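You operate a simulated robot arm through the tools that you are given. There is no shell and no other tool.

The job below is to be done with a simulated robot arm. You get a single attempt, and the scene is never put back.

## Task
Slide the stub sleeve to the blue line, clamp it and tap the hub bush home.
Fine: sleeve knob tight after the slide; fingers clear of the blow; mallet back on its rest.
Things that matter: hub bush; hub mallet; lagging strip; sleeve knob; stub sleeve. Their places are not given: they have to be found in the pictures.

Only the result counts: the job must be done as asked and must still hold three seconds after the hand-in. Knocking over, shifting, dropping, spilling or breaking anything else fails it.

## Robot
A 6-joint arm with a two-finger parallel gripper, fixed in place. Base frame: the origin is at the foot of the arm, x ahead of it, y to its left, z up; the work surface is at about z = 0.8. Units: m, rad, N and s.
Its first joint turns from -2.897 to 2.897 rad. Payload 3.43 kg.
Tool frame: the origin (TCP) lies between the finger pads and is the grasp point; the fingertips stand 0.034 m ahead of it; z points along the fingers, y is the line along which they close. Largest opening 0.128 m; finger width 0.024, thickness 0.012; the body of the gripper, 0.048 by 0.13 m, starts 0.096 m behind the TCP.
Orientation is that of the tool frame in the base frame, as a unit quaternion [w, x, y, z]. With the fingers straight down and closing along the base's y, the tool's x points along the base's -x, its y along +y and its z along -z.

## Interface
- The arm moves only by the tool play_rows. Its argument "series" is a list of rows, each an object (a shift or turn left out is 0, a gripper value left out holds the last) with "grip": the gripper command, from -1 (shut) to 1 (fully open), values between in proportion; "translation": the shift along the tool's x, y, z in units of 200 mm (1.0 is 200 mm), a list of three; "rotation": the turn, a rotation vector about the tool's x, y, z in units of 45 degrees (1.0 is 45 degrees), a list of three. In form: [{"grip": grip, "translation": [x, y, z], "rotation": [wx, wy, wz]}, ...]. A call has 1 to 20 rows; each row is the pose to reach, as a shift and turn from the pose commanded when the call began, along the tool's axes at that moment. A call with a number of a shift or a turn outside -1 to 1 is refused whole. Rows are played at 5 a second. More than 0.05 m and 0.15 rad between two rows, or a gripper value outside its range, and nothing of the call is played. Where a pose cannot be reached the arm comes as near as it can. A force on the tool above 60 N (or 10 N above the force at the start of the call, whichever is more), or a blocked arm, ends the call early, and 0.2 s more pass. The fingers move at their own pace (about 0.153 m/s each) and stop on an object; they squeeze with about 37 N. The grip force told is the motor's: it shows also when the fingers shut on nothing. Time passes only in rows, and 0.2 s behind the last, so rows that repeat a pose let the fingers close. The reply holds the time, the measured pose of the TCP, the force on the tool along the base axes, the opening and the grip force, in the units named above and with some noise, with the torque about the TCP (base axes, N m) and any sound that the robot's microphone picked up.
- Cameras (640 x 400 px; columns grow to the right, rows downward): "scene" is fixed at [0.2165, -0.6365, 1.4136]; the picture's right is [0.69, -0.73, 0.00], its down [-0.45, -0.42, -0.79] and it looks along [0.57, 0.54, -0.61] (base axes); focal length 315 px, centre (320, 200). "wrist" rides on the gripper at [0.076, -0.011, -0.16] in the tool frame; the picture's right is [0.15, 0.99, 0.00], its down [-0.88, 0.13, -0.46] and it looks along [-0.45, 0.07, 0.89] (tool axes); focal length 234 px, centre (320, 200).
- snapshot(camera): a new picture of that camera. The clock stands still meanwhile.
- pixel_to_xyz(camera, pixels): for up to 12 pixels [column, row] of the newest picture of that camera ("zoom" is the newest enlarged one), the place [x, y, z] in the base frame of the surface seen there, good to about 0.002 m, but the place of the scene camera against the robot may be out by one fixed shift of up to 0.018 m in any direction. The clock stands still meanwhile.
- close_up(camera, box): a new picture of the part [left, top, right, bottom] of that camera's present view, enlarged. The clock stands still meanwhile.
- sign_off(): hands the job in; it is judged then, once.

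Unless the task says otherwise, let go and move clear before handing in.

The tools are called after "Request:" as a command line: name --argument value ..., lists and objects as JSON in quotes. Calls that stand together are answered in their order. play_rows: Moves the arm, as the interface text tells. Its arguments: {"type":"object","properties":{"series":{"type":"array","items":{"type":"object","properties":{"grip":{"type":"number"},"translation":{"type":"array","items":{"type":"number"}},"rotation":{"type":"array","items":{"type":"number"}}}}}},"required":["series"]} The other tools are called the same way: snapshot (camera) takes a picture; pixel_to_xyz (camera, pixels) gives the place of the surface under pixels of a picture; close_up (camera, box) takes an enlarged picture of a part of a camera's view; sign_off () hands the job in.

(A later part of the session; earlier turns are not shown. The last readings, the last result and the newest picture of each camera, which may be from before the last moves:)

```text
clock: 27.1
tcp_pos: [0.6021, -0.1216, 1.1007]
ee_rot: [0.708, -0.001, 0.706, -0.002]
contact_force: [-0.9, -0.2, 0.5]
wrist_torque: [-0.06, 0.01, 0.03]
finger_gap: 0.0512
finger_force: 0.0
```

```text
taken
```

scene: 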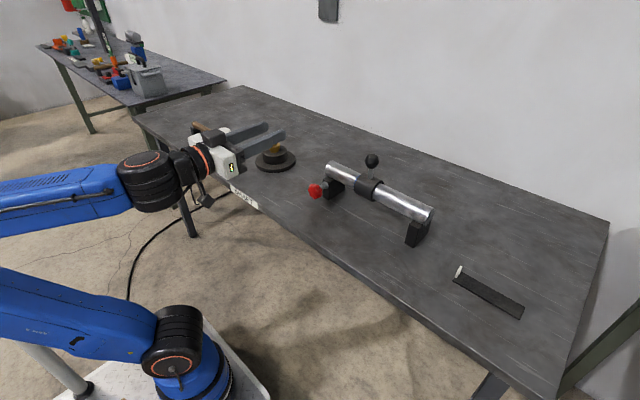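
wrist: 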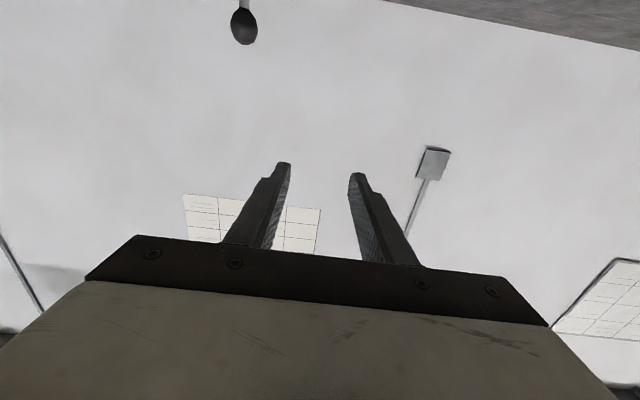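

The tool now points along +x with fingers closing along y; the wrist camera hangs below it. I'll lower 0.2 m in front of the table edge and set the opening to about 0.07 m.

Request:
play_rows --series '[{"grip": 0.1, "translation": [0.2, 0.0, 0]}, {"translation": [0.4, 0.0, 0]}, {"translation": [0.6, 0.005, 0]}, {"translation": [0.8, 0.01, 0]}, {"translation": [1.0, 0.01, 0]}, {"translation": [1.0, 0.01, 0]}]'

Request:
snapshot --camera "scene"

Request:
snapshot --camera "wrist"

```text
clock: 28.6
tcp_pos: [0.6154, -0.1267, 0.982]
ee_rot: [0.707, 0.0, 0.707, -0.002]
contact_force: [0.2, -0.5, 0.2]
wrist_torque: [-0.02, 0.03, 0.03]
finger_gap: 0.0706
finger_force: 0.1
out of reach, approached as far as the arm can: row 3, 4, 5, 6
```

```text
taken
```

scene: 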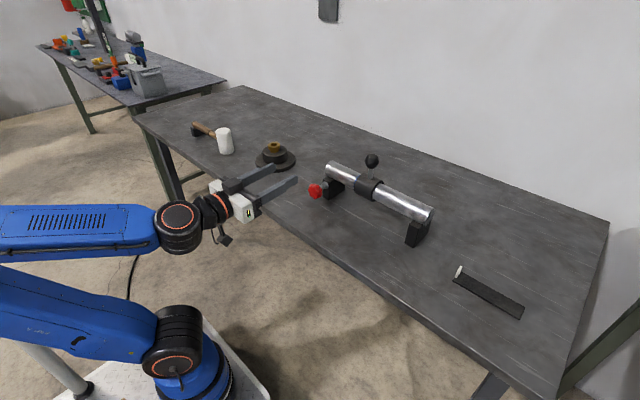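

```text
taken
```

wrist: 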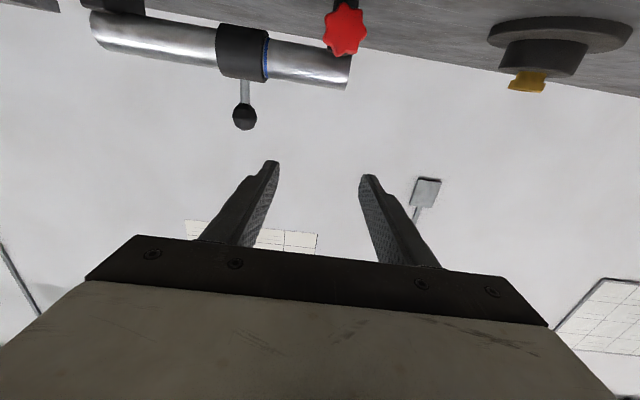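

The wrist view now shows the red star knob at (345,30); the arm could not fold down this far at x=0.60 (stopped at z=0.982). Further out it should reach lower, so I'll advance in +x to about 0.70 and see what height results.

Request:
play_rows --series '[{"translation": [0, 0, 0.1]}, {"translation": [0, 0, 0.2]}, {"translation": [0, 0, 0.3]}, {"translation": [0, 0, 0.4]}, {"translation": [0, 0, 0.4]}]'

Request:
snapshot --camera "wrist"

```text
clock: 29.8
tcp_pos: [0.6975, -0.1279, 0.9847]
ee_rot: [0.707, -0.001, 0.707, -0.002]
contact_force: [-0.7, 0.1, 0.2]
wrist_torque: [0.02, -0.01, -0.01]
finger_gap: 0.0704
finger_force: 0.0
```

```text
taken
```

wrist: 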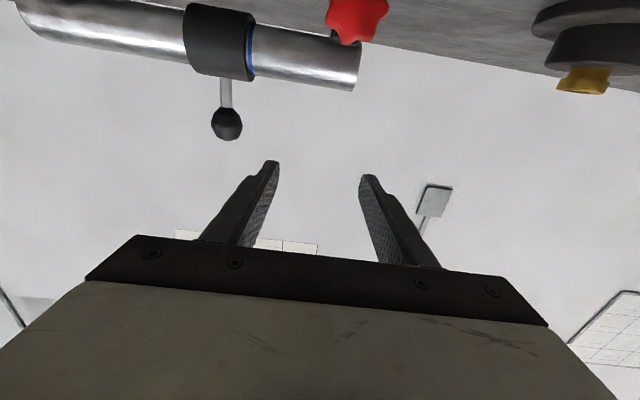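

It followed exactly to x=0.6975 at z=0.985. I'll lower here step by step toward z≈0.86; the tips (x≈0.732) stay in front of the knob's face at 0.752.

Request:
play_rows --series '[{"translation": [0.15, 0, 0]}, {"translation": [0.3, 0.01, 0]}, {"translation": [0.45, 0.02, 0]}, {"translation": [0.6, 0.04, 0]}, {"translation": [0.628, 0.042, 0]}, {"translation": [0.628, 0.042, 0]}]'

Request:
snapshot --camera "scene"

Request:
snapshot --camera "wrist"

```text
clock: 31.1
tcp_pos: [0.7411, -0.1328, 0.9244]
ee_rot: [0.707, -0.001, 0.707, -0.002]
contact_force: [-0.8, -0.5, 0.3]
wrist_torque: [0.03, 0.01, 0.01]
finger_gap: 0.0705
finger_force: 0.2
out of reach, approached as far as the arm can: row 2, 3, 4, 5, 6
```

```text
taken
```

scene: 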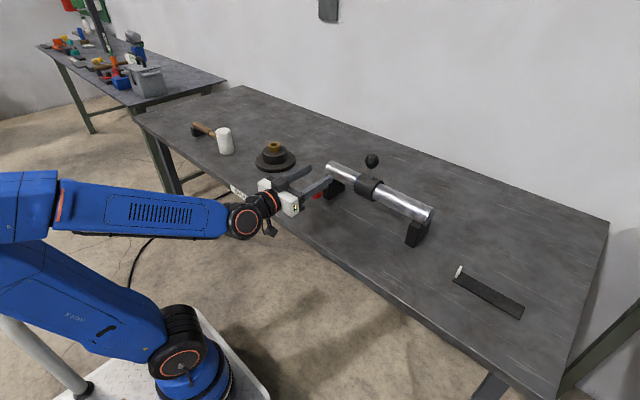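

```text
taken
```

wrist: 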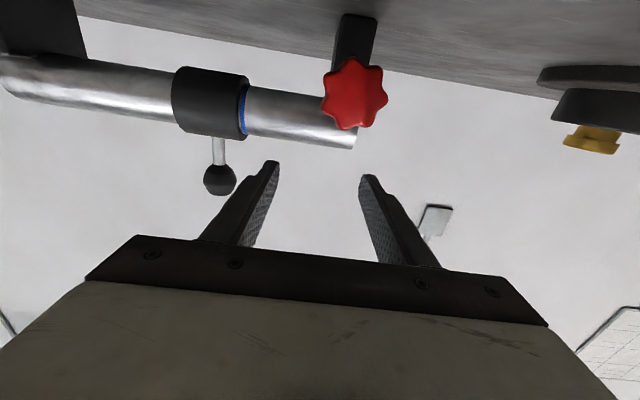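

The horizontal pose can't get below z≈0.92 here, so I'll take the knob with the tool pitched down about 40° instead and turn it by rotating about the base x axis through the knob centre. First back off and pitch in free air.

Request:
play_rows --series '[{"translation": [-0.08, 0, -0.1]}, {"translation": [-0.16, 0.02, -0.2]}, {"translation": [-0.24, 0.04, -0.3], "rotation": [0, 0.1, 0]}, {"translation": [-0.3, 0.06, -0.4], "rotation": [0, 0.27, 0]}, {"translation": [-0.3, 0.066, -0.4], "rotation": [0, 0.44, 0]}, {"translation": [-0.3, 0.066, -0.4], "rotation": [0, 0.61, 0]}, {"translation": [-0.3, 0.066, -0.4], "rotation": [0, 0.76, 0]}, {"translation": [-0.3, 0.066, -0.4], "rotation": [0, 0.889, 0]}, {"translation": [-0.3, 0.066, -0.4], "rotation": [0, 0.889, 0]}]'

Request:
snapshot --camera "wrist"

Request:
snapshot --camera "scene"

```text
clock: 33.1
tcp_pos: [0.6596, -0.1211, 0.9831]
ee_rot: [0.423, 0.0, 0.906, -0.003]
contact_force: [0.2, -0.9, -0.3]
wrist_torque: [-0.02, -0.01, -0.03]
finger_gap: 0.0703
finger_force: 0.1
```

```text
taken
```

wrist: 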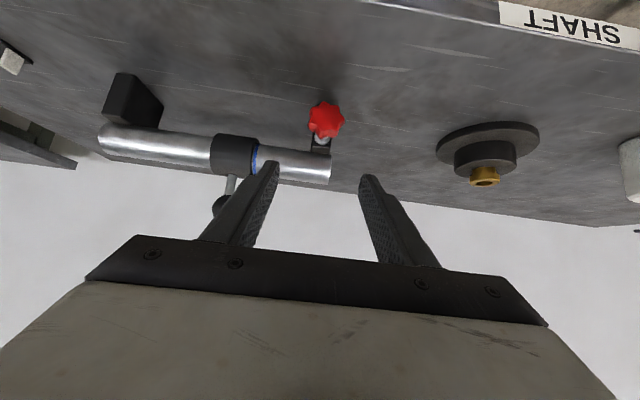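

```text
taken
```

scene: 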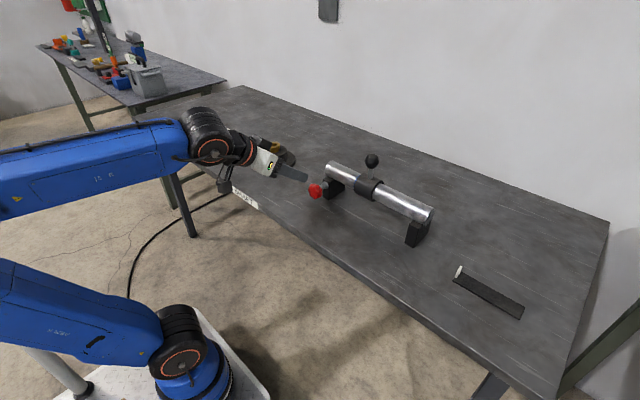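

The hand is pitched 40° down at (0.660,-0.121,0.983) and the knob's face shows at wrist (326,120). I'll measure the knob from this frontal view.

Request:
close_up --camera "wrist" --box '[290, 90, 370, 140]'

Request:
pixel_to_xyz --camera "wrist" --pixels '[[326, 120], [312, 120], [341, 120], [326, 106], [326, 134], [320, 112], [332, 128], [321, 141], [265, 155], [484, 180], [345, 118], [309, 118]]'

```text
8.00 times, centred on (330, 115) of wrist
```

zoom: 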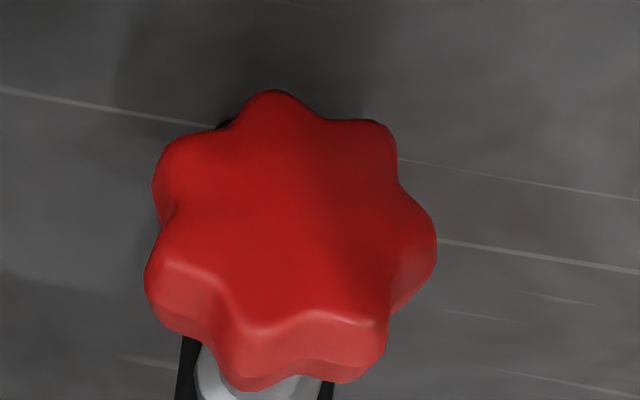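

```text
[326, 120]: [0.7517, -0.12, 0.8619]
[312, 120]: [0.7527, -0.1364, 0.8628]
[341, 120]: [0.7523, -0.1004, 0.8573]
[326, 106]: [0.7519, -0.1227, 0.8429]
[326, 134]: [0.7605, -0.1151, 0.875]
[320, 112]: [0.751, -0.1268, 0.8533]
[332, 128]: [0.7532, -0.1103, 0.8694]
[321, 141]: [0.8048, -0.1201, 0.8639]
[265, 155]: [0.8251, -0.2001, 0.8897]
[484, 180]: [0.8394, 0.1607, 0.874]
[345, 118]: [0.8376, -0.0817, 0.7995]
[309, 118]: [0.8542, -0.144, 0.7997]
```

The knob's axis is at y≈-0.1193, z≈0.858, front face x≈0.752, seven lobes. I'll pre-roll the hand -45° about the x axis so that a clockwise (tightening) turn has room, stopping about 9 cm short of the knob with the gap at 0.056.

Request:
play_rows --series '[{"grip": -0.12, "translation": [0.0, 0.036, 0.0], "rotation": [0.107, 0, -0.128]}, {"translation": [0.03, 0.072, 0.05], "rotation": [0.214, 0, -0.255]}, {"translation": [0.07, 0.108, 0.12], "rotation": [0.321, 0, -0.383]}, {"translation": [0.11, 0.144, 0.19], "rotation": [0.429, 0, -0.511]}, {"translation": [0.16, 0.18, 0.26], "rotation": [0.536, 0, -0.638]}, {"translation": [0.2, 0.2, 0.33], "rotation": [0.643, 0, -0.766]}, {"translation": [0.234, 0.2155, 0.3755], "rotation": [0.643, 0, -0.766]}, {"translation": [0.234, 0.2155, 0.3755], "rotation": [0.643, 0, -0.766]}]'

Request:
snapshot --camera "wrist"

Request:
close_up --camera "scene" --box '[220, 120, 380, 240]'

```text
clock: 35.0
tcp_pos: [0.6876, -0.0795, 0.8982]
ee_rot: [0.39, -0.162, 0.836, -0.349]
contact_force: [-0.2, -0.2, -0.1]
wrist_torque: [0.01, 0.01, 0.0]
finger_gap: 0.0561
finger_force: 0.1
```

```text
taken
```

wrist: 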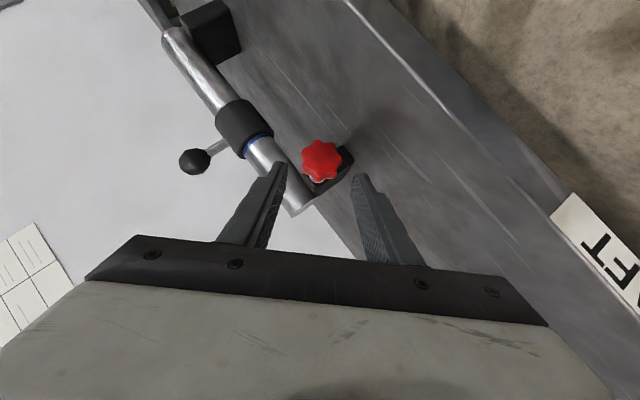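

```text
3.33 times, centred on (300, 180) of scene
```

zoom: 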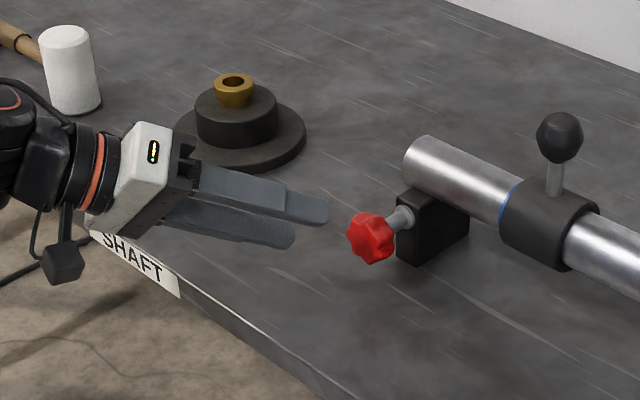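

The pose is as planned and the knob (wrist (321,160)) sits centred between the fingers. I'll advance 9 cm along the tool axis so that the pads bracket it.

Request:
play_rows --series '[{"translation": [0, 0, 0.1]}, {"translation": [0, 0, 0.2]}, {"translation": [0, 0, 0.3]}, {"translation": [0, 0, 0.38]}, {"translation": [0, 0.002, 0.45]}, {"translation": [0, 0.002, 0.45]}]'

Request:
snapshot --camera "wrist"

Request:
close_up --camera "scene" --box '[260, 150, 380, 240]'

```text
clock: 36.4
tcp_pos: [0.7567, -0.1199, 0.8578]
ee_rot: [0.391, -0.162, 0.837, -0.348]
contact_force: [0.0, 0.5, 1.0]
wrist_torque: [0.01, -0.04, -0.03]
finger_gap: 0.0565
finger_force: 0.0
```

```text
taken
```

wrist: 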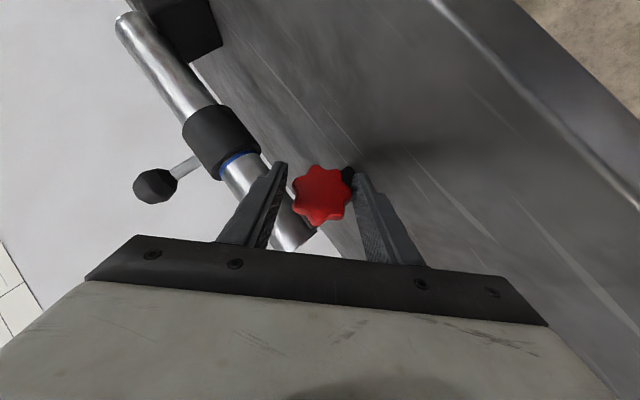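

```text
4.44 times, centred on (320, 195) of scene
```

zoom: 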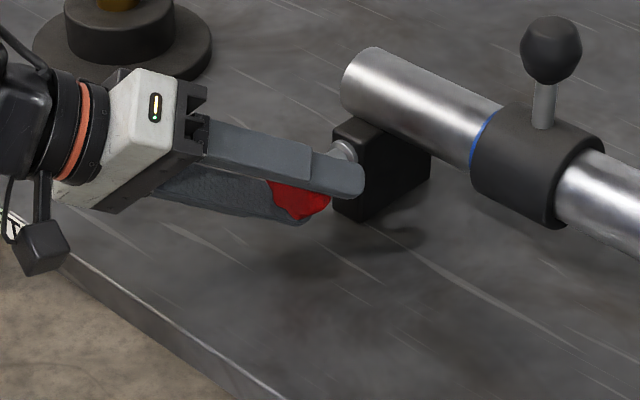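

The knob is between the pads at wrist (321,195) with no contact force. I'll close on it.

Request:
play_rows --series '[{"grip": -0.3}, {"grip": -0.6}, {"grip": -1.0}, {"grip": -1.0}]'

Request:
snapshot --camera "wrist"

```text
clock: 37.4
tcp_pos: [0.7563, -0.119, 0.858]
ee_rot: [0.389, -0.163, 0.837, -0.349]
contact_force: [-4.5, 13.5, -19.1]
wrist_torque: [0.29, -0.17, 1.07]
finger_gap: 0.0432
finger_force: 45.5
```

```text
taken
```

wrist: 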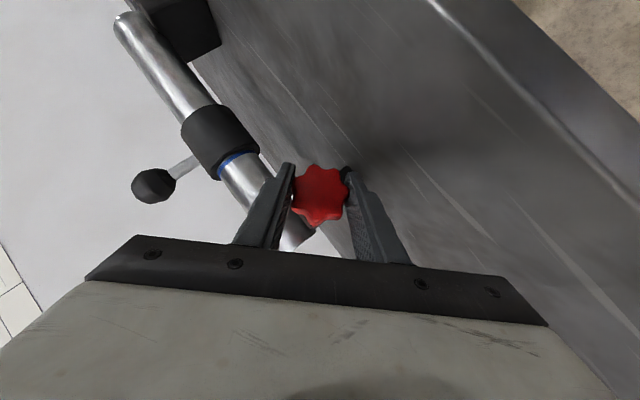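

The grip closed at 0.043 m with about 23 N along the closing line, i.e. I'm roughly 1.2 mm off centre. I'll shift 1.2 mm along tool y and begin turning clockwise (as seen from the front) by about 18°.

Request:
play_rows --series '[{"translation": [0, 0.006, 0]}, {"translation": [0, 0.006, 0], "rotation": [-0.064, 0, 0.077]}, {"translation": [0, 0.006, 0], "rotation": [-0.129, 0, 0.153]}, {"translation": [0, 0.006, 0], "rotation": [-0.193, 0, 0.23]}, {"translation": [0, 0.006, 0], "rotation": [-0.257, 0, 0.306]}, {"translation": [0, 0.006, 0], "rotation": [-0.257, 0, 0.306]}]'

Request:
snapshot --camera "wrist"

```text
clock: 38.8
tcp_pos: [0.7566, -0.1198, 0.8559]
ee_rot: [0.411, -0.099, 0.881, -0.214]
contact_force: [-16.0, 12.9, -4.9]
wrist_torque: [0.0, 1.03, -0.1]
finger_gap: 0.0432
finger_force: 45.1
```

```text
taken
```

wrist: 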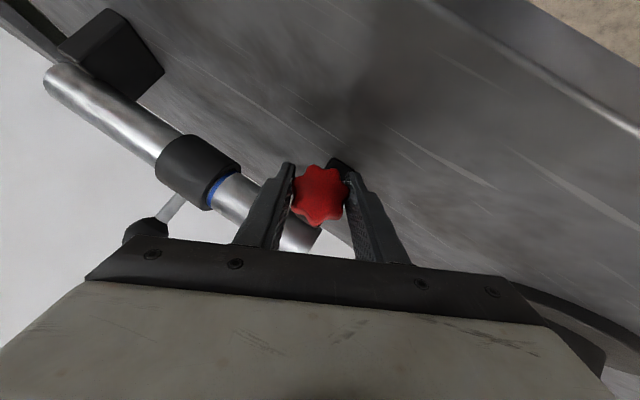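

The knob turned with the hand and the torque about x is ~0, so it is still loose. I'll continue turning another 40° the same way.

Request:
play_rows --series '[{"rotation": [-0.08, 0, 0.096]}, {"rotation": [-0.161, 0, 0.192]}, {"rotation": [-0.241, 0, 0.287]}, {"rotation": [-0.322, 0, 0.383]}, {"rotation": [-0.402, 0, 0.479]}, {"rotation": [-0.482, 0, 0.575]}, {"rotation": [-0.563, 0, 0.67]}, {"rotation": [-0.563, 0, 0.67]}]'

Request:
snapshot --camera "wrist"

```text
clock: 40.5
tcp_pos: [0.7568, -0.1194, 0.8562]
ee_rot: [0.422, 0.046, 0.9, 0.096]
contact_force: [-5.0, -11.4, 17.9]
wrist_torque: [-0.03, -0.94, 0.16]
finger_gap: 0.0432
finger_force: 45.1
```

```text
taken
```

wrist: 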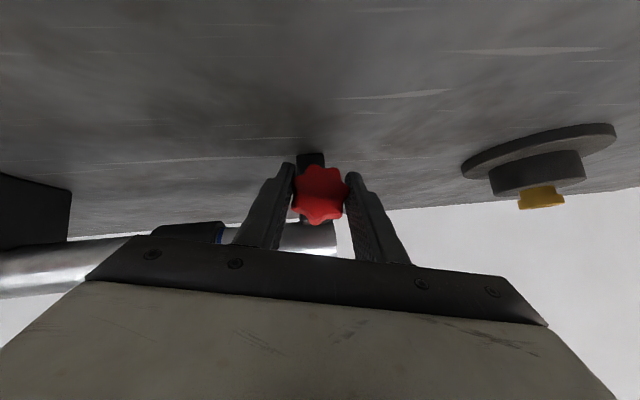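

Another 40° went round with still no torque about x (-0.03 N·m). I'll correct the centre by under 1 mm and turn a further 40°.

Request:
play_rows --series '[{"translation": [-0.0033, -0.001, -0.0028], "rotation": [-0.08, 0, 0.096]}, {"translation": [-0.0033, -0.001, -0.0028], "rotation": [-0.161, 0, 0.192]}, {"translation": [-0.0033, -0.001, -0.0028], "rotation": [-0.241, 0, 0.287]}, {"translation": [-0.0033, -0.001, -0.0028], "rotation": [-0.322, 0, 0.383]}, {"translation": [-0.0033, -0.001, -0.0028], "rotation": [-0.402, 0, 0.479]}, {"translation": [-0.0033, -0.001, -0.0028], "rotation": [-0.482, 0, 0.575]}, {"translation": [-0.0033, -0.001, -0.0028], "rotation": [-0.563, 0, 0.67]}, {"translation": [-0.0033, -0.001, -0.0028], "rotation": [-0.563, 0, 0.67]}]'

Request:
snapshot --camera "wrist"

Request:
close_up --camera "scene" --box '[260, 130, 420, 250]'

```text
clock: 42.4
tcp_pos: [0.7548, -0.1213, 0.8564]
ee_rot: [0.381, 0.185, 0.816, 0.394]
contact_force: [9.8, -17.6, 0.2]
wrist_torque: [-0.01, 0.44, 0.5]
finger_gap: 0.0433
finger_force: 45.1
```

```text
taken
```

wrist: 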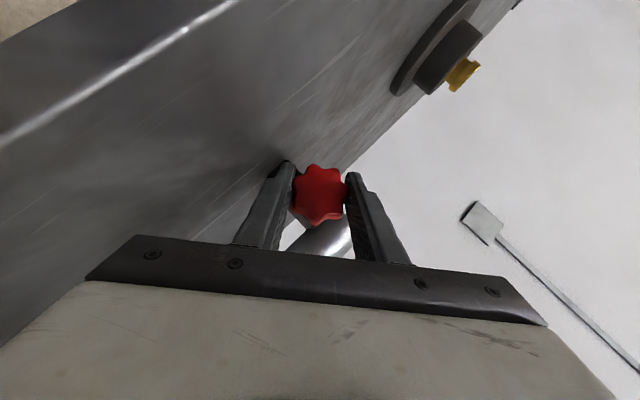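

```text
3.33 times, centred on (340, 190) of scene
```

zoom: 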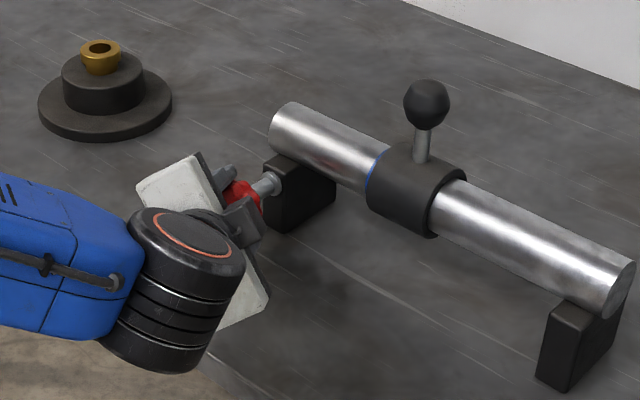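

About 97° turned in total and the torque about x is still nil. I'll take 13° more, then open, swing the hand back around the knob with the fingers clear, and regrip.

Request:
play_rows --series '[{"rotation": [-0.096, 0, 0.115]}, {"rotation": [-0.187, 0, 0.223]}, {"rotation": [-0.187, 0, 0.223]}, {"grip": -0.12, "rotation": [-0.187, 0, 0.223]}, {"grip": -0.12, "rotation": [-0.187, 0, 0.223]}]'

Request:
snapshot --camera "wrist"

```text
clock: 43.5
tcp_pos: [0.7548, -0.1193, 0.8579]
ee_rot: [0.358, 0.225, 0.766, 0.485]
contact_force: [0.3, -0.3, 0.3]
wrist_torque: [-0.01, 0.02, -0.04]
finger_gap: 0.0559
finger_force: 0.1
```

```text
taken
```

wrist: 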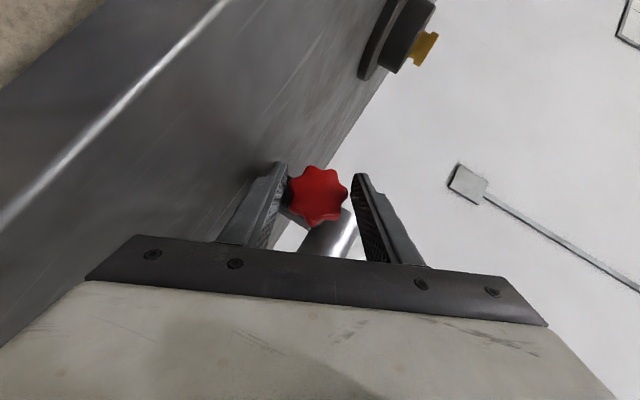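

The hand is at +64° and released; the knob sits about 1–2 mm nearer the left finger (wrist (317,193)). I'll recentre slightly, open to 0.06 and swing back -117° around the knob.

Request:
play_rows --series '[{"grip": -0.06, "translation": [-0.002, -0.005, 0.008]}, {"translation": [-0.002, -0.005, 0.008], "rotation": [0.119, 0, -0.142]}, {"translation": [-0.002, -0.005, 0.008], "rotation": [0.239, 0, -0.284]}, {"translation": [-0.002, -0.005, 0.008], "rotation": [0.358, 0, -0.427]}, {"translation": [-0.002, -0.005, 0.008], "rotation": [0.478, 0, -0.569]}, {"translation": [-0.002, -0.005, 0.008], "rotation": [0.597, 0, -0.711]}, {"translation": [-0.002, -0.005, 0.008], "rotation": [0.716, 0, -0.853]}, {"translation": [-0.002, -0.005, 0.008], "rotation": [0.836, 0, -0.996]}, {"translation": [-0.002, -0.005, 0.008], "rotation": [0.836, 0, -0.996]}]'

Request:
play_rows --series '[{"rotation": [0.119, 0, -0.142]}, {"rotation": [0.239, 0, -0.284]}, {"rotation": [0.358, 0, -0.427]}, {"rotation": [0.478, 0, -0.569]}, {"rotation": [0.597, 0, -0.711]}, {"rotation": [0.716, 0, -0.853]}, {"rotation": [0.836, 0, -0.996]}, {"rotation": [0.836, 0, -0.996]}]'

Request:
snapshot --camera "wrist"

```text
clock: 45.5
tcp_pos: [0.7596, -0.1193, 0.8559]
ee_rot: [0.423, 0.022, 0.905, 0.047]
contact_force: [0.3, -0.1, -0.4]
wrist_torque: [-0.02, 0.01, -0.04]
finger_gap: 0.0603
finger_force: 0.0
```

```text
clock: 47.4
tcp_pos: [0.7573, -0.1189, 0.8558]
ee_rot: [0.379, -0.187, 0.813, -0.401]
contact_force: [-0.3, 0.4, 0.5]
wrist_torque: [0.0, 0.01, -0.01]
finger_gap: 0.06
finger_force: 0.1
```

```text
taken
```

wrist: 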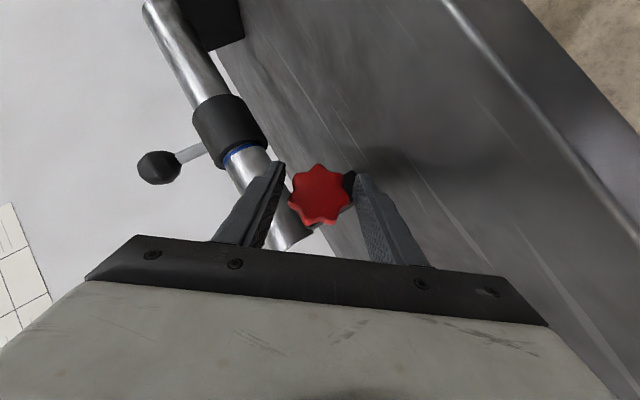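

The swing back was contact-free and the knob is centred at wrist (320,195), hand at -52°. I'll regrip and turn 58° clockwise, watching for torque.

Request:
play_rows --series '[{"grip": -1}, {"grip": -1}, {"grip": -1}, {"rotation": [-0.08, 0, 0.096]}, {"rotation": [-0.161, 0, 0.192]}, {"rotation": [-0.241, 0, 0.287]}, {"rotation": [-0.322, 0, 0.383]}, {"rotation": [-0.402, 0, 0.479]}, {"rotation": [-0.482, 0, 0.575]}, {"rotation": [-0.563, 0, 0.67]}, {"rotation": [-0.643, 0, 0.766]}, {"rotation": [-0.724, 0, 0.862]}, {"rotation": [-0.804, 0, 0.958]}, {"rotation": [-0.804, 0, 0.958]}]'

Request:
snapshot --camera "wrist"

```text
clock: 50.4
tcp_pos: [0.7564, -0.1205, 0.855]
ee_rot: [0.422, 0.014, 0.906, 0.03]
contact_force: [-3.9, -0.2, -8.8]
wrist_torque: [0.02, -0.82, 0.24]
finger_gap: 0.0435
finger_force: 45.2
```

```text
taken
```

wrist: 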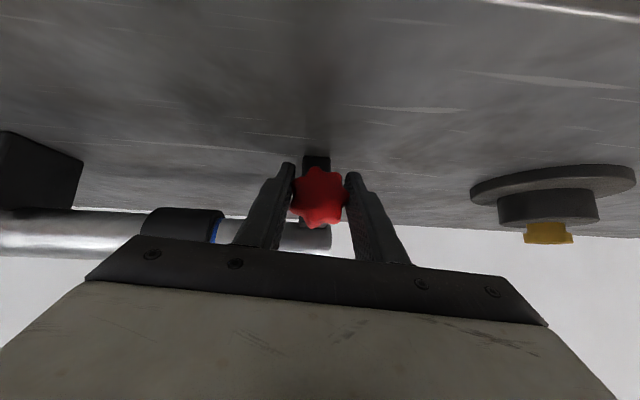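

Still free (0.02 N·m) after about 165° in total. I'll go another 58°.

Request:
play_rows --series '[{"rotation": [-0.08, 0, 0.096]}, {"rotation": [-0.161, 0, 0.192]}, {"rotation": [-0.241, 0, 0.287]}, {"rotation": [-0.322, 0, 0.383]}, {"rotation": [-0.402, 0, 0.479]}, {"rotation": [-0.482, 0, 0.575]}, {"rotation": [-0.563, 0, 0.67]}, {"rotation": [-0.643, 0, 0.766]}, {"rotation": [-0.724, 0, 0.862]}, {"rotation": [-0.804, 0, 0.958]}, {"rotation": [-0.804, 0, 0.958]}]'

Request:
snapshot --camera "wrist"

```text
clock: 52.8
tcp_pos: [0.7581, -0.1198, 0.8557]
ee_rot: [0.365, 0.212, 0.784, 0.454]
contact_force: [5.1, 2.1, -2.2]
wrist_torque: [-1.1, -0.32, -0.26]
finger_gap: 0.0444
finger_force: 45.1
```

```text
taken
```

wrist: 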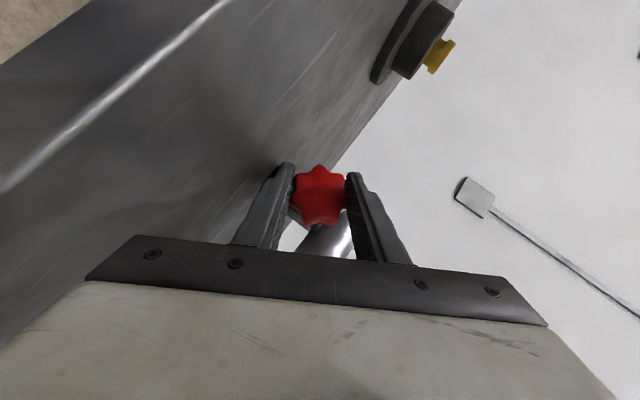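

Torque about x jumped to -1.1 N·m, so the knob has come up against resistance after roughly 210°. I'll turn a few degrees more to be sure that it is firmly tight.

Request:
play_rows --series '[{"rotation": [-0.04, 0, 0.048]}, {"rotation": [-0.08, 0, 0.096]}, {"rotation": [-0.08, 0, 0.096]}, {"rotation": [-0.08, 0, 0.096]}]'

Request:
close_up --camera "wrist" --box '[270, 140, 370, 240]'

```text
clock: 53.8
tcp_pos: [0.7587, -0.1201, 0.8563]
ee_rot: [0.355, 0.229, 0.761, 0.492]
contact_force: [-0.3, -2.8, -0.2]
wrist_torque: [-0.75, 0.8, 0.22]
finger_gap: 0.0449
finger_force: 44.5
```

```text
4.00 times, centred on (320, 190) of wrist
```

zoom: 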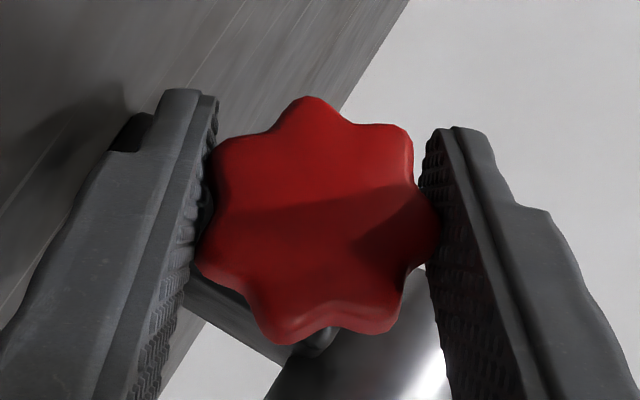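

The gap widened to 0.045 and the torque fell, meaning that the pads now slip round a stopped knob: it is tight. I'll open and back the hand straight off along its own axis.

Request:
play_rows --series '[{"grip": -0.06}, {"grip": -0.06}, {"grip": -0.06, "translation": [0, 0, -0.1]}, {"translation": [0, 0, -0.25]}, {"translation": [0, 0, -0.4]}, {"translation": [0, 0, -0.55]}, {"translation": [0, 0, -0.55]}]'

Request:
snapshot --camera "scene"

Request:
close_up --camera "scene" --box '[300, 165, 360, 210]'

```text
clock: 55.4
tcp_pos: [0.6734, -0.1826, 0.8852]
ee_rot: [0.356, 0.229, 0.761, 0.492]
contact_force: [-0.3, -0.1, 0.3]
wrist_torque: [-0.02, 0.02, 0.02]
finger_gap: 0.0603
finger_force: 0.0
```

```text
taken
```

scene: 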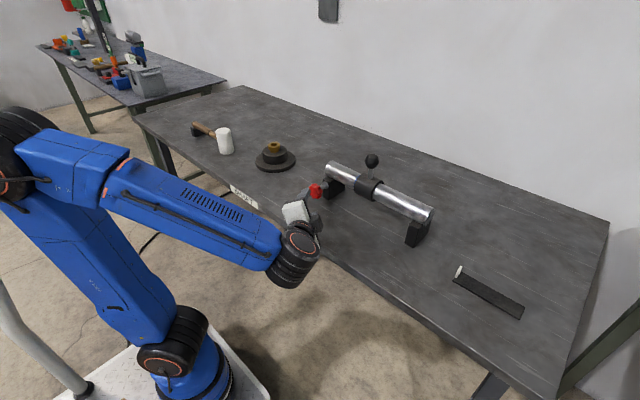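

```text
8.89 times, centred on (330, 188) of scene
```

zoom: 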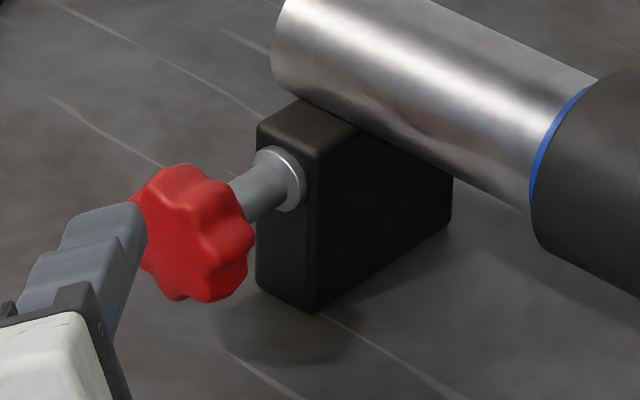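

The knob stands unchanged and the hand is clear. I'll raise the hand and unroll it back about the x axis in free air.

Request:
play_rows --series '[{"translation": [0.005, 0.1, -0.02], "rotation": [0.0, 0, 0.0]}, {"translation": [0.01, 0.2, -0.04], "rotation": [0.119, 0, -0.142]}, {"translation": [0.015, 0.3, -0.06], "rotation": [0.239, 0, -0.284]}, {"translation": [0.02, 0.42, -0.09], "rotation": [0.358, 0, -0.427]}, {"translation": [0.025, 0.54, -0.11], "rotation": [0.478, 0, -0.569]}, {"translation": [0.03, 0.66, -0.14], "rotation": [0.597, 0, -0.711]}, {"translation": [0.038, 0.787, -0.164], "rotation": [0.716, 0, -0.853]}, {"translation": [0.038, 0.787, -0.164], "rotation": [0.836, 0, -0.996]}, {"translation": [0.038, 0.787, -0.164], "rotation": [0.836, 0, -0.996]}]'

```text
clock: 57.4
tcp_pos: [0.6445, -0.1337, 1.0351]
ee_rot: [0.422, 0.027, 0.905, 0.056]
contact_force: [0.6, 0.2, -0.9]
wrist_torque: [-0.01, -0.01, 0.02]
finger_gap: 0.0602
finger_force: 0.0
```

A residual roll of about 7° remains. I'll remove it, then pitch the tool back toward vertical in two calls.

Request:
play_rows --series '[{"rotation": [0.105, 0, -0.125]}, {"rotation": [0.105, 0, -0.125]}]'

Request:
play_rows --series '[{"rotation": [0, 0.18, 0]}, {"rotation": [0, 0.36, 0]}, {"rotation": [0, 0.54, 0]}, {"rotation": [0, 0.72, 0]}, {"rotation": [0, 0.9, 0]}, {"rotation": [0, 1.0, 0]}, {"rotation": [0, 1.0, 0]}]'

```text
clock: 58.0
tcp_pos: [0.6422, -0.1339, 1.0348]
ee_rot: [0.423, 0.001, 0.906, -0.002]
contact_force: [0.1, -0.1, 0.0]
wrist_torque: [0.02, -0.01, -0.01]
finger_gap: 0.0602
finger_force: 0.0
```

```text
clock: 59.5
tcp_pos: [0.6449, -0.133, 1.0353]
ee_rot: [0.043, 0.0, 0.999, -0.001]
contact_force: [0.0, 0.1, -0.3]
wrist_torque: [0.0, 0.02, 0.02]
finger_gap: 0.0599
finger_force: 0.0
```

Only 5° of pitch is left. I'll straighten fully and move above a point on the +y side of the ball handle with fingers shut, so that I can test the clamp with a light push.

Request:
play_rows --series '[{"grip": -1, "translation": [0, 0, -0.05], "rotation": [0, 0.11, 0]}, {"translation": [-0.2, -0.05, -0.091], "rotation": [0, 0.11, 0]}, {"translation": [-0.4, -0.1, -0.091], "rotation": [0, 0.11, 0]}, {"translation": [-0.6, -0.15, -0.091], "rotation": [0, 0.11, 0]}, {"translation": [-0.8, -0.2, -0.091], "rotation": [0, 0.11, 0]}, {"translation": [-0.986, -0.25, -0.091], "rotation": [0, 0.11, 0]}, {"translation": [-0.986, -0.25, -0.091], "rotation": [0, 0.11, 0]}]'

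Request:
snapshot --camera "wrist"

Request:
close_up --camera "wrist" --box '[180, 100, 420, 250]'

```text
clock: 61.1
tcp_pos: [0.8381, -0.1847, 1.069]
ee_rot: [0.001, 0.0, 1.0, 0.0]
contact_force: [-0.9, 0.1, 0.2]
wrist_torque: [-0.01, 0.0, -0.04]
finger_gap: 0.0001
finger_force: 33.1
```

```text
taken
```

wrist: 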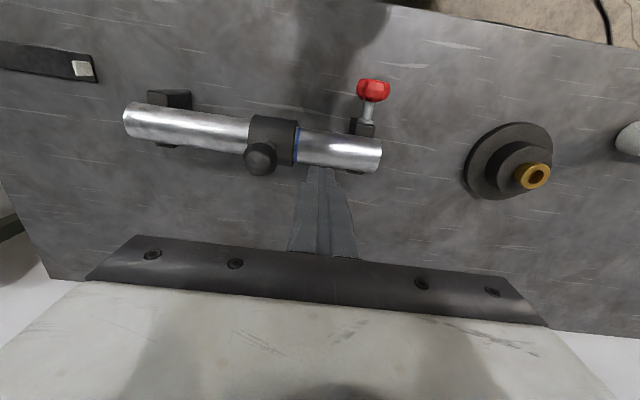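

```text
2.67 times, centred on (300, 175) of wrist
```

zoom: 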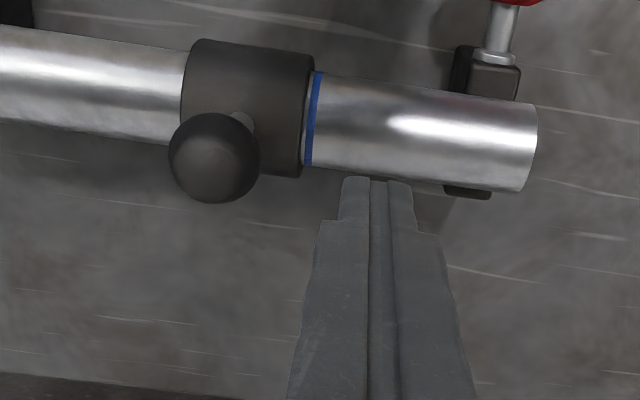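

The scene is as left: sleeve edge a hair before the blue ring. I'll lower beside the ball on its +y side and creep toward it in 1–2 mm steps, stopping short of any strong push.

Request:
play_rows --series '[{"translation": [-0.06, 0, 0.15]}, {"translation": [-0.06, 0, 0.3]}, {"translation": [-0.06, 0, 0.47]}, {"translation": [-0.06, -0.06, 0.47]}, {"translation": [-0.06, -0.12, 0.47]}, {"translation": [-0.06, -0.14, 0.47]}, {"translation": [-0.06, -0.15, 0.47]}, {"translation": [-0.06, -0.15, 0.47]}]'

```text
clock: 63.0
tcp_pos: [0.8491, -0.2135, 0.9762]
ee_rot: [0.0, 0.0, 1.0, -0.001]
contact_force: [0.0, -0.5, 0.9]
wrist_torque: [0.03, 0.01, -0.01]
finger_gap: 0.0001
finger_force: 32.8
```

Request:
play_rows --series '[{"translation": [0, -0.006, 0]}, {"translation": [0, -0.012, 0]}, {"translation": [0, -0.018, 0]}, {"translation": [0, -0.018, 0]}]'

Request:
close_up --camera "wrist" --box '[200, 110, 440, 260]'

```text
clock: 64.0
tcp_pos: [0.8509, -0.2171, 0.976]
ee_rot: [0.001, 0.0, 1.0, 0.0]
contact_force: [-0.8, 4.3, 1.0]
wrist_torque: [-0.05, 0.0, -0.01]
finger_gap: 0.0001
finger_force: 32.6
```

```text
2.67 times, centred on (320, 185) of wrist
```

zoom: 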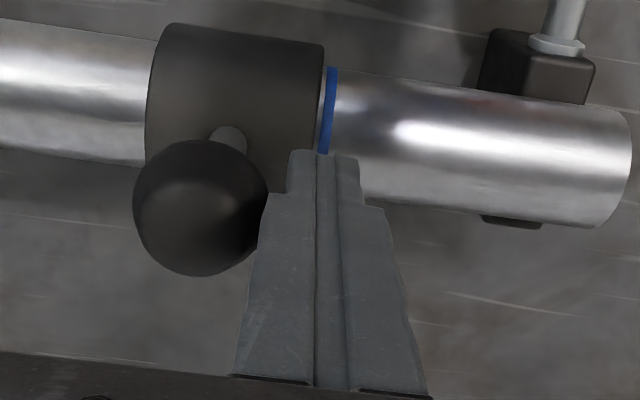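

Contact has begun at 4.3 N. I'll press 1 mm more and compare the force.

Request:
play_rows --series '[{"translation": [0, -0.003, 0]}, {"translation": [0, -0.006, 0]}, {"translation": [0, -0.006, 0]}]'

```text
clock: 64.8
tcp_pos: [0.8499, -0.2174, 0.9758]
ee_rot: [0.003, 0.0, 1.0, -0.001]
contact_force: [5.2, 12.1, 12.3]
wrist_torque: [-0.3, 0.06, 0.13]
finger_gap: 0.0001
finger_force: 32.6
```

The push rose to 12 N without the sleeve giving (it slid at 2–3 N before), so the clamp holds. I'll back off, rise, and travel over toward the hub and mallet for a close look.

Request:
play_rows --series '[{"translation": [0, 0.05, 0]}, {"translation": [0, 0.08, -0.15]}, {"translation": [0, 0.08, -0.35]}, {"translation": [0.0, 0.2, -0.55]}, {"translation": [0.1, 0.4, -0.6]}, {"translation": [0.2, 0.6, -0.6]}, {"translation": [0.3, 0.8, -0.6]}, {"translation": [0.35, 1.0, -0.6]}, {"translation": [0.35, 1.0, -0.6]}]'

Request:
play_rows --series '[{"translation": [0, 0.2, 0]}, {"translation": [0, 0.4, 0]}, {"translation": [0, 0.6, 0]}, {"translation": [0, 0.8, 0]}, {"translation": [0, 1.0, 0]}, {"translation": [0, 1.0, 0]}]'

Request:
snapshot --camera "wrist"

Request:
close_up --camera "scene" --box '[310, 140, 450, 240]'

```text
clock: 66.8
tcp_pos: [0.7814, -0.0174, 1.0967]
ee_rot: [-0.001, 0.0, 1.0, -0.001]
contact_force: [-0.3, -0.3, -1.1]
wrist_torque: [0.0, -0.01, 0.0]
finger_gap: 0.0
finger_force: 33.0
```

```text
clock: 68.2
tcp_pos: [0.7794, 0.1808, 1.0965]
ee_rot: [0.001, 0.0, 1.0, 0.0]
contact_force: [-0.3, 1.1, 0.1]
wrist_torque: [0.0, 0.0, -0.01]
finger_gap: 0.0002
finger_force: 33.0
```

```text
taken
```

wrist: 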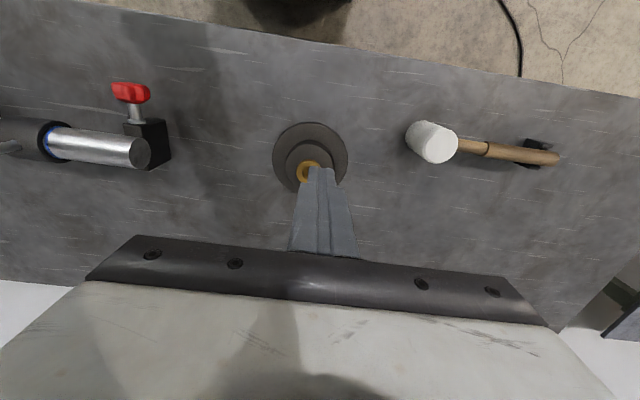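

```text
4.00 times, centred on (380, 190) of scene
```

zoom: 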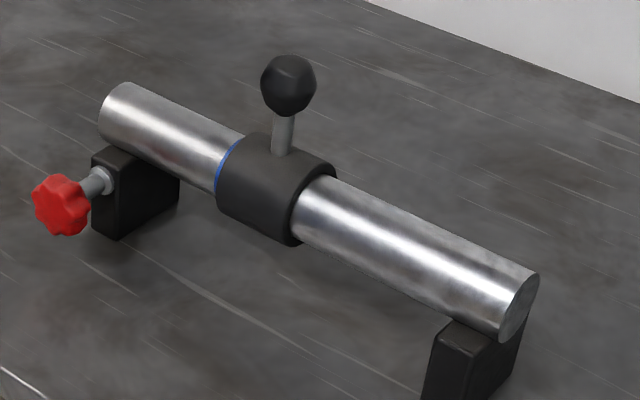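

The sleeve is still at the line. Now for the mallet (wrist (430,143) head, (510,152) handle) and bush (307,170): I'll shift to a view between them with open fingers.

Request:
play_rows --series '[{"grip": 1, "translation": [0.1, 0.2, 0]}, {"translation": [0.2, 0.4, 0]}, {"translation": [0.25, 0.6, 0]}, {"translation": [0.25, 0.8, 0]}, {"translation": [0.25, 1.0, 0]}, {"translation": [0.25, 1.0, 0]}]'

Request:
snapshot --camera "wrist"

Request:
close_up --camera "wrist" --box '[260, 110, 460, 235]'

```text
clock: 69.5
tcp_pos: [0.7318, 0.3825, 1.0951]
ee_rot: [0.001, 0.0, 1.0, -0.001]
contact_force: [0.1, 0.2, 0.3]
wrist_torque: [0.0, 0.01, 0.0]
finger_gap: 0.1278
finger_force: 0.0
```

```text
taken
```

wrist: 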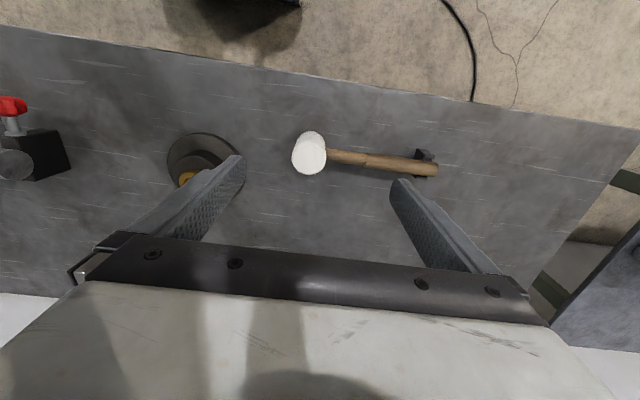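

```text
3.20 times, centred on (360, 172) of wrist
```

zoom: 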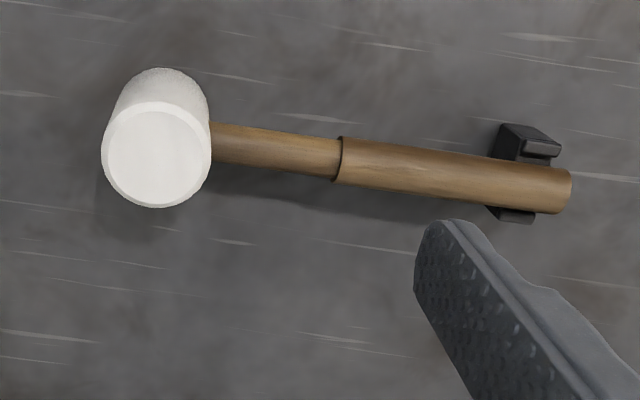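

Request:
pixel_to_xyz --camera "zoom" --pixels '[[152, 158], [110, 158], [205, 158], [152, 112], [152, 203], [165, 75], [240, 143], [330, 155], [400, 165], [470, 175], [560, 188], [520, 140]]'

Request:
pixel_to_xyz --camera "wrist" --pixels '[[311, 156], [345, 156], [375, 161], [400, 164], [430, 169], [422, 152], [300, 150], [355, 175], [315, 110], [320, 200]]'

```text
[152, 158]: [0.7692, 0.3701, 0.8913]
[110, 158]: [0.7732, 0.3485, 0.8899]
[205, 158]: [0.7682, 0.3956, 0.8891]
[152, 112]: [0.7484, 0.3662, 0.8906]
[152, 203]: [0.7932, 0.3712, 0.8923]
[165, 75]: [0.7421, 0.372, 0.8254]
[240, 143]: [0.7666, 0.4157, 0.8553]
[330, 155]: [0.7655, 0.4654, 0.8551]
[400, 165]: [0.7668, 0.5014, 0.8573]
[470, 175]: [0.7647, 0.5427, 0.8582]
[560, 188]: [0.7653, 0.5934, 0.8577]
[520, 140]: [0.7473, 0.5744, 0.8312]
```

```text
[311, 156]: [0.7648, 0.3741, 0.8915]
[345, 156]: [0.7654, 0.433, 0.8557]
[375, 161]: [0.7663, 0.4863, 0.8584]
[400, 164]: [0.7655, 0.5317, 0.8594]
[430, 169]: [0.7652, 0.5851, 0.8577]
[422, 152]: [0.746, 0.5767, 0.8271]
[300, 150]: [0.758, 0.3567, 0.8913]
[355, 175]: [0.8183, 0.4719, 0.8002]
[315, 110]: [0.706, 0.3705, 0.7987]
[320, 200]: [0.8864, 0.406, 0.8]
```

The mallet head is a vertical cylinder at (0.77,0.371), top z=0.891; the handle runs along +y at x≈0.767, top z≈0.858, with its rest at y≈0.575. I'll turn the gripper 90° about its axis so the fingers close along x, and first look closely at the bush.

Request:
play_rows --series '[{"grip": 0, "rotation": [0, 0, 0.17]}, {"rotation": [0, 0, 0.34]}, {"rotation": [0, 0, 0.51]}, {"rotation": [0, 0, 0.68]}, {"rotation": [0, 0, 0.85]}, {"rotation": [0, 0, 1.0]}, {"rotation": [0, 0, 1.0]}]'

Request:
play_rows --series '[{"rotation": [0, 0, 0.17]}, {"rotation": [0, 0, 0.34]}, {"rotation": [0, 0, 0.51]}, {"rotation": [0, 0, 0.68]}, {"rotation": [0, 0, 0.85]}, {"rotation": [0, 0, 1.0]}, {"rotation": [0, 0, 1.0]}]'

Request:
snapshot --camera "wrist"

```text
clock: 71.2
tcp_pos: [0.731, 0.3819, 1.0934]
ee_rot: [0.001, 0.384, 0.923, -0.001]
contact_force: [-0.4, 0.7, -0.3]
wrist_torque: [-0.01, 0.02, -0.03]
finger_gap: 0.064
finger_force: 0.0
```

```text
clock: 72.8
tcp_pos: [0.731, 0.382, 1.0958]
ee_rot: [0.002, 0.708, 0.706, -0.001]
contact_force: [-1.4, -0.4, 0.2]
wrist_torque: [0.02, -0.02, -0.03]
finger_gap: 0.0638
finger_force: 0.0
```

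```text
taken
```

wrist: 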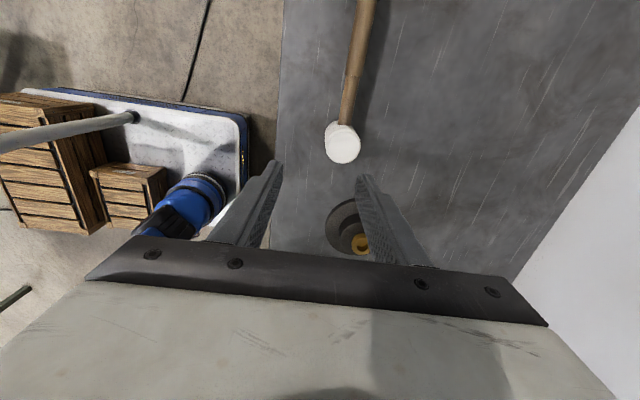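

The gripper now closes along x with the camera on the +y side looking toward the bush. I'll move over so that the bush comes into clear view.

Request:
play_rows --series '[{"translation": [-0.2, 0.1, 0]}, {"translation": [-0.4, 0.25, 0]}, {"translation": [-0.6, 0.4, 0.05]}, {"translation": [-0.7, 0.55, 0.1]}, {"translation": [-0.7, 0.6, 0.15]}, {"translation": [-0.7, 0.6, 0.15]}]'

Request:
snapshot --camera "wrist"

Request:
close_up --camera "wrist" --box '[260, 120, 400, 210]'

```text
refused: row 3 steps farther than a row can; nothing moved
```

```text
taken
```

wrist: 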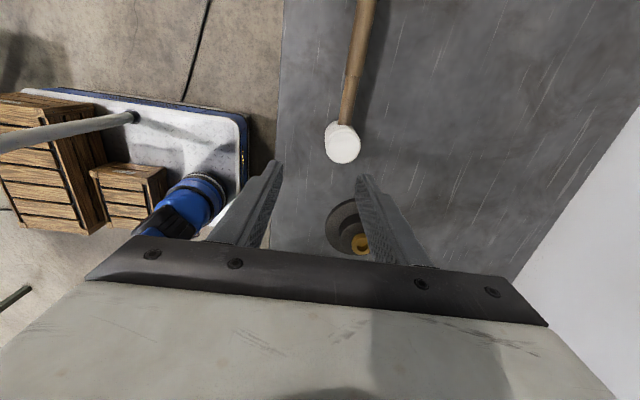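

```text
4.44 times, centred on (330, 165) of wrist
```

zoom: 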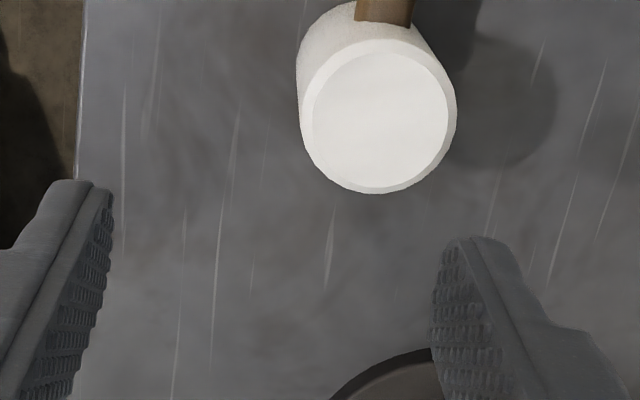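

That call was refused because a row exceeded 0.05 m; nothing moved. I'll repeat the move with smaller steps.

Request:
play_rows --series '[{"translation": [-0.15, 0.1, 0]}, {"translation": [-0.3, 0.2, 0]}, {"translation": [-0.45, 0.3, 0.03]}, {"translation": [-0.58, 0.42, 0.06]}, {"translation": [-0.68, 0.54, 0.1]}, {"translation": [-0.7, 0.6, 0.15]}, {"translation": [-0.7, 0.6, 0.15]}]'

Request:
snapshot --camera "wrist"

Request:
close_up --camera "wrist" --box '[250, 110, 410, 210]'

```text
clock: 74.3
tcp_pos: [0.8499, 0.2425, 1.064]
ee_rot: [0.002, 0.708, 0.707, 0.0]
contact_force: [-0.6, 0.4, 0.4]
wrist_torque: [0.03, -0.02, -0.05]
finger_gap: 0.0638
finger_force: 0.0
```

```text
taken
```

wrist: 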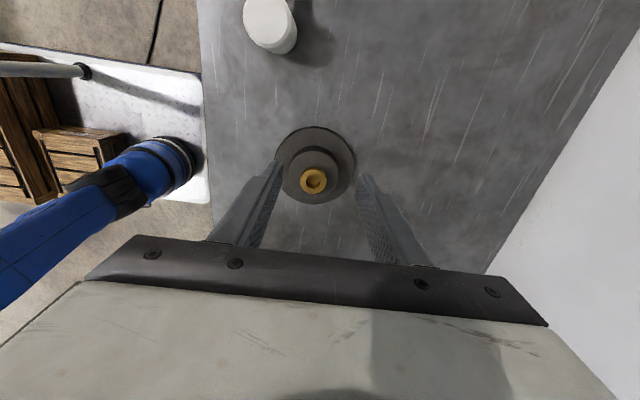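

```text
4.00 times, centred on (330, 160) of wrist
```

zoom: 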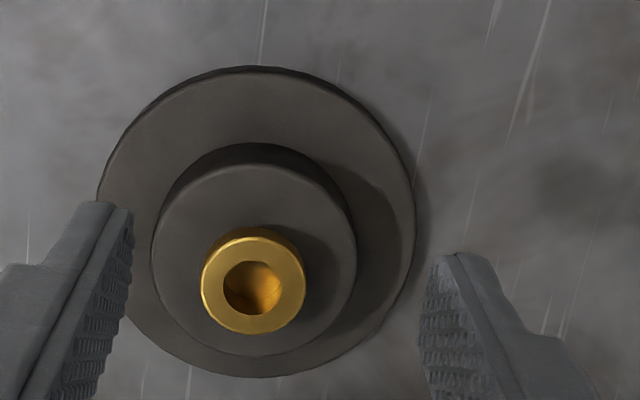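

Request:
pixel_to_xyz --camera "zoom" --pixels '[[212, 287], [293, 287], [252, 250], [252, 323], [225, 255], [280, 318], [200, 220], [330, 250], [253, 170], [310, 330], [130, 150], [380, 250]]'

Request:
close_up --camera "scene" --box '[240, 130, 310, 185]'

```text
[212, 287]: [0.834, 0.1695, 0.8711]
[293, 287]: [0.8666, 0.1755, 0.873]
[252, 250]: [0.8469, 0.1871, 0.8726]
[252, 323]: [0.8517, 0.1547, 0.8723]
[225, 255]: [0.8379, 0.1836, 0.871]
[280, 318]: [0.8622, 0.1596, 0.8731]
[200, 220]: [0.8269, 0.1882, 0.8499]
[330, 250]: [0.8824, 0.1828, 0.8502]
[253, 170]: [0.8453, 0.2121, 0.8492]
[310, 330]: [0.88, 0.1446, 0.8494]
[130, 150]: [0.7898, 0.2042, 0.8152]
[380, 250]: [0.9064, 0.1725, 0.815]
```

```text
7.27 times, centred on (275, 158) of scene
```

zoom: 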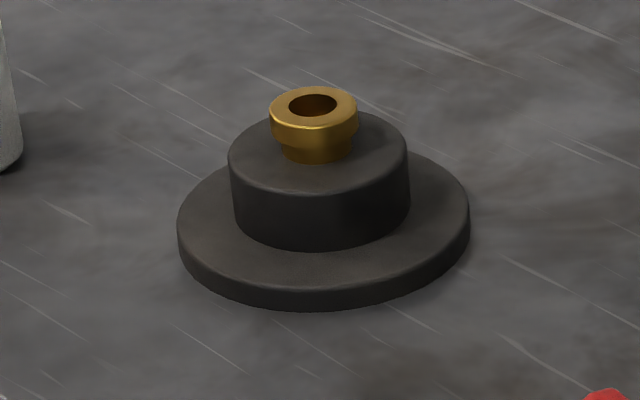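

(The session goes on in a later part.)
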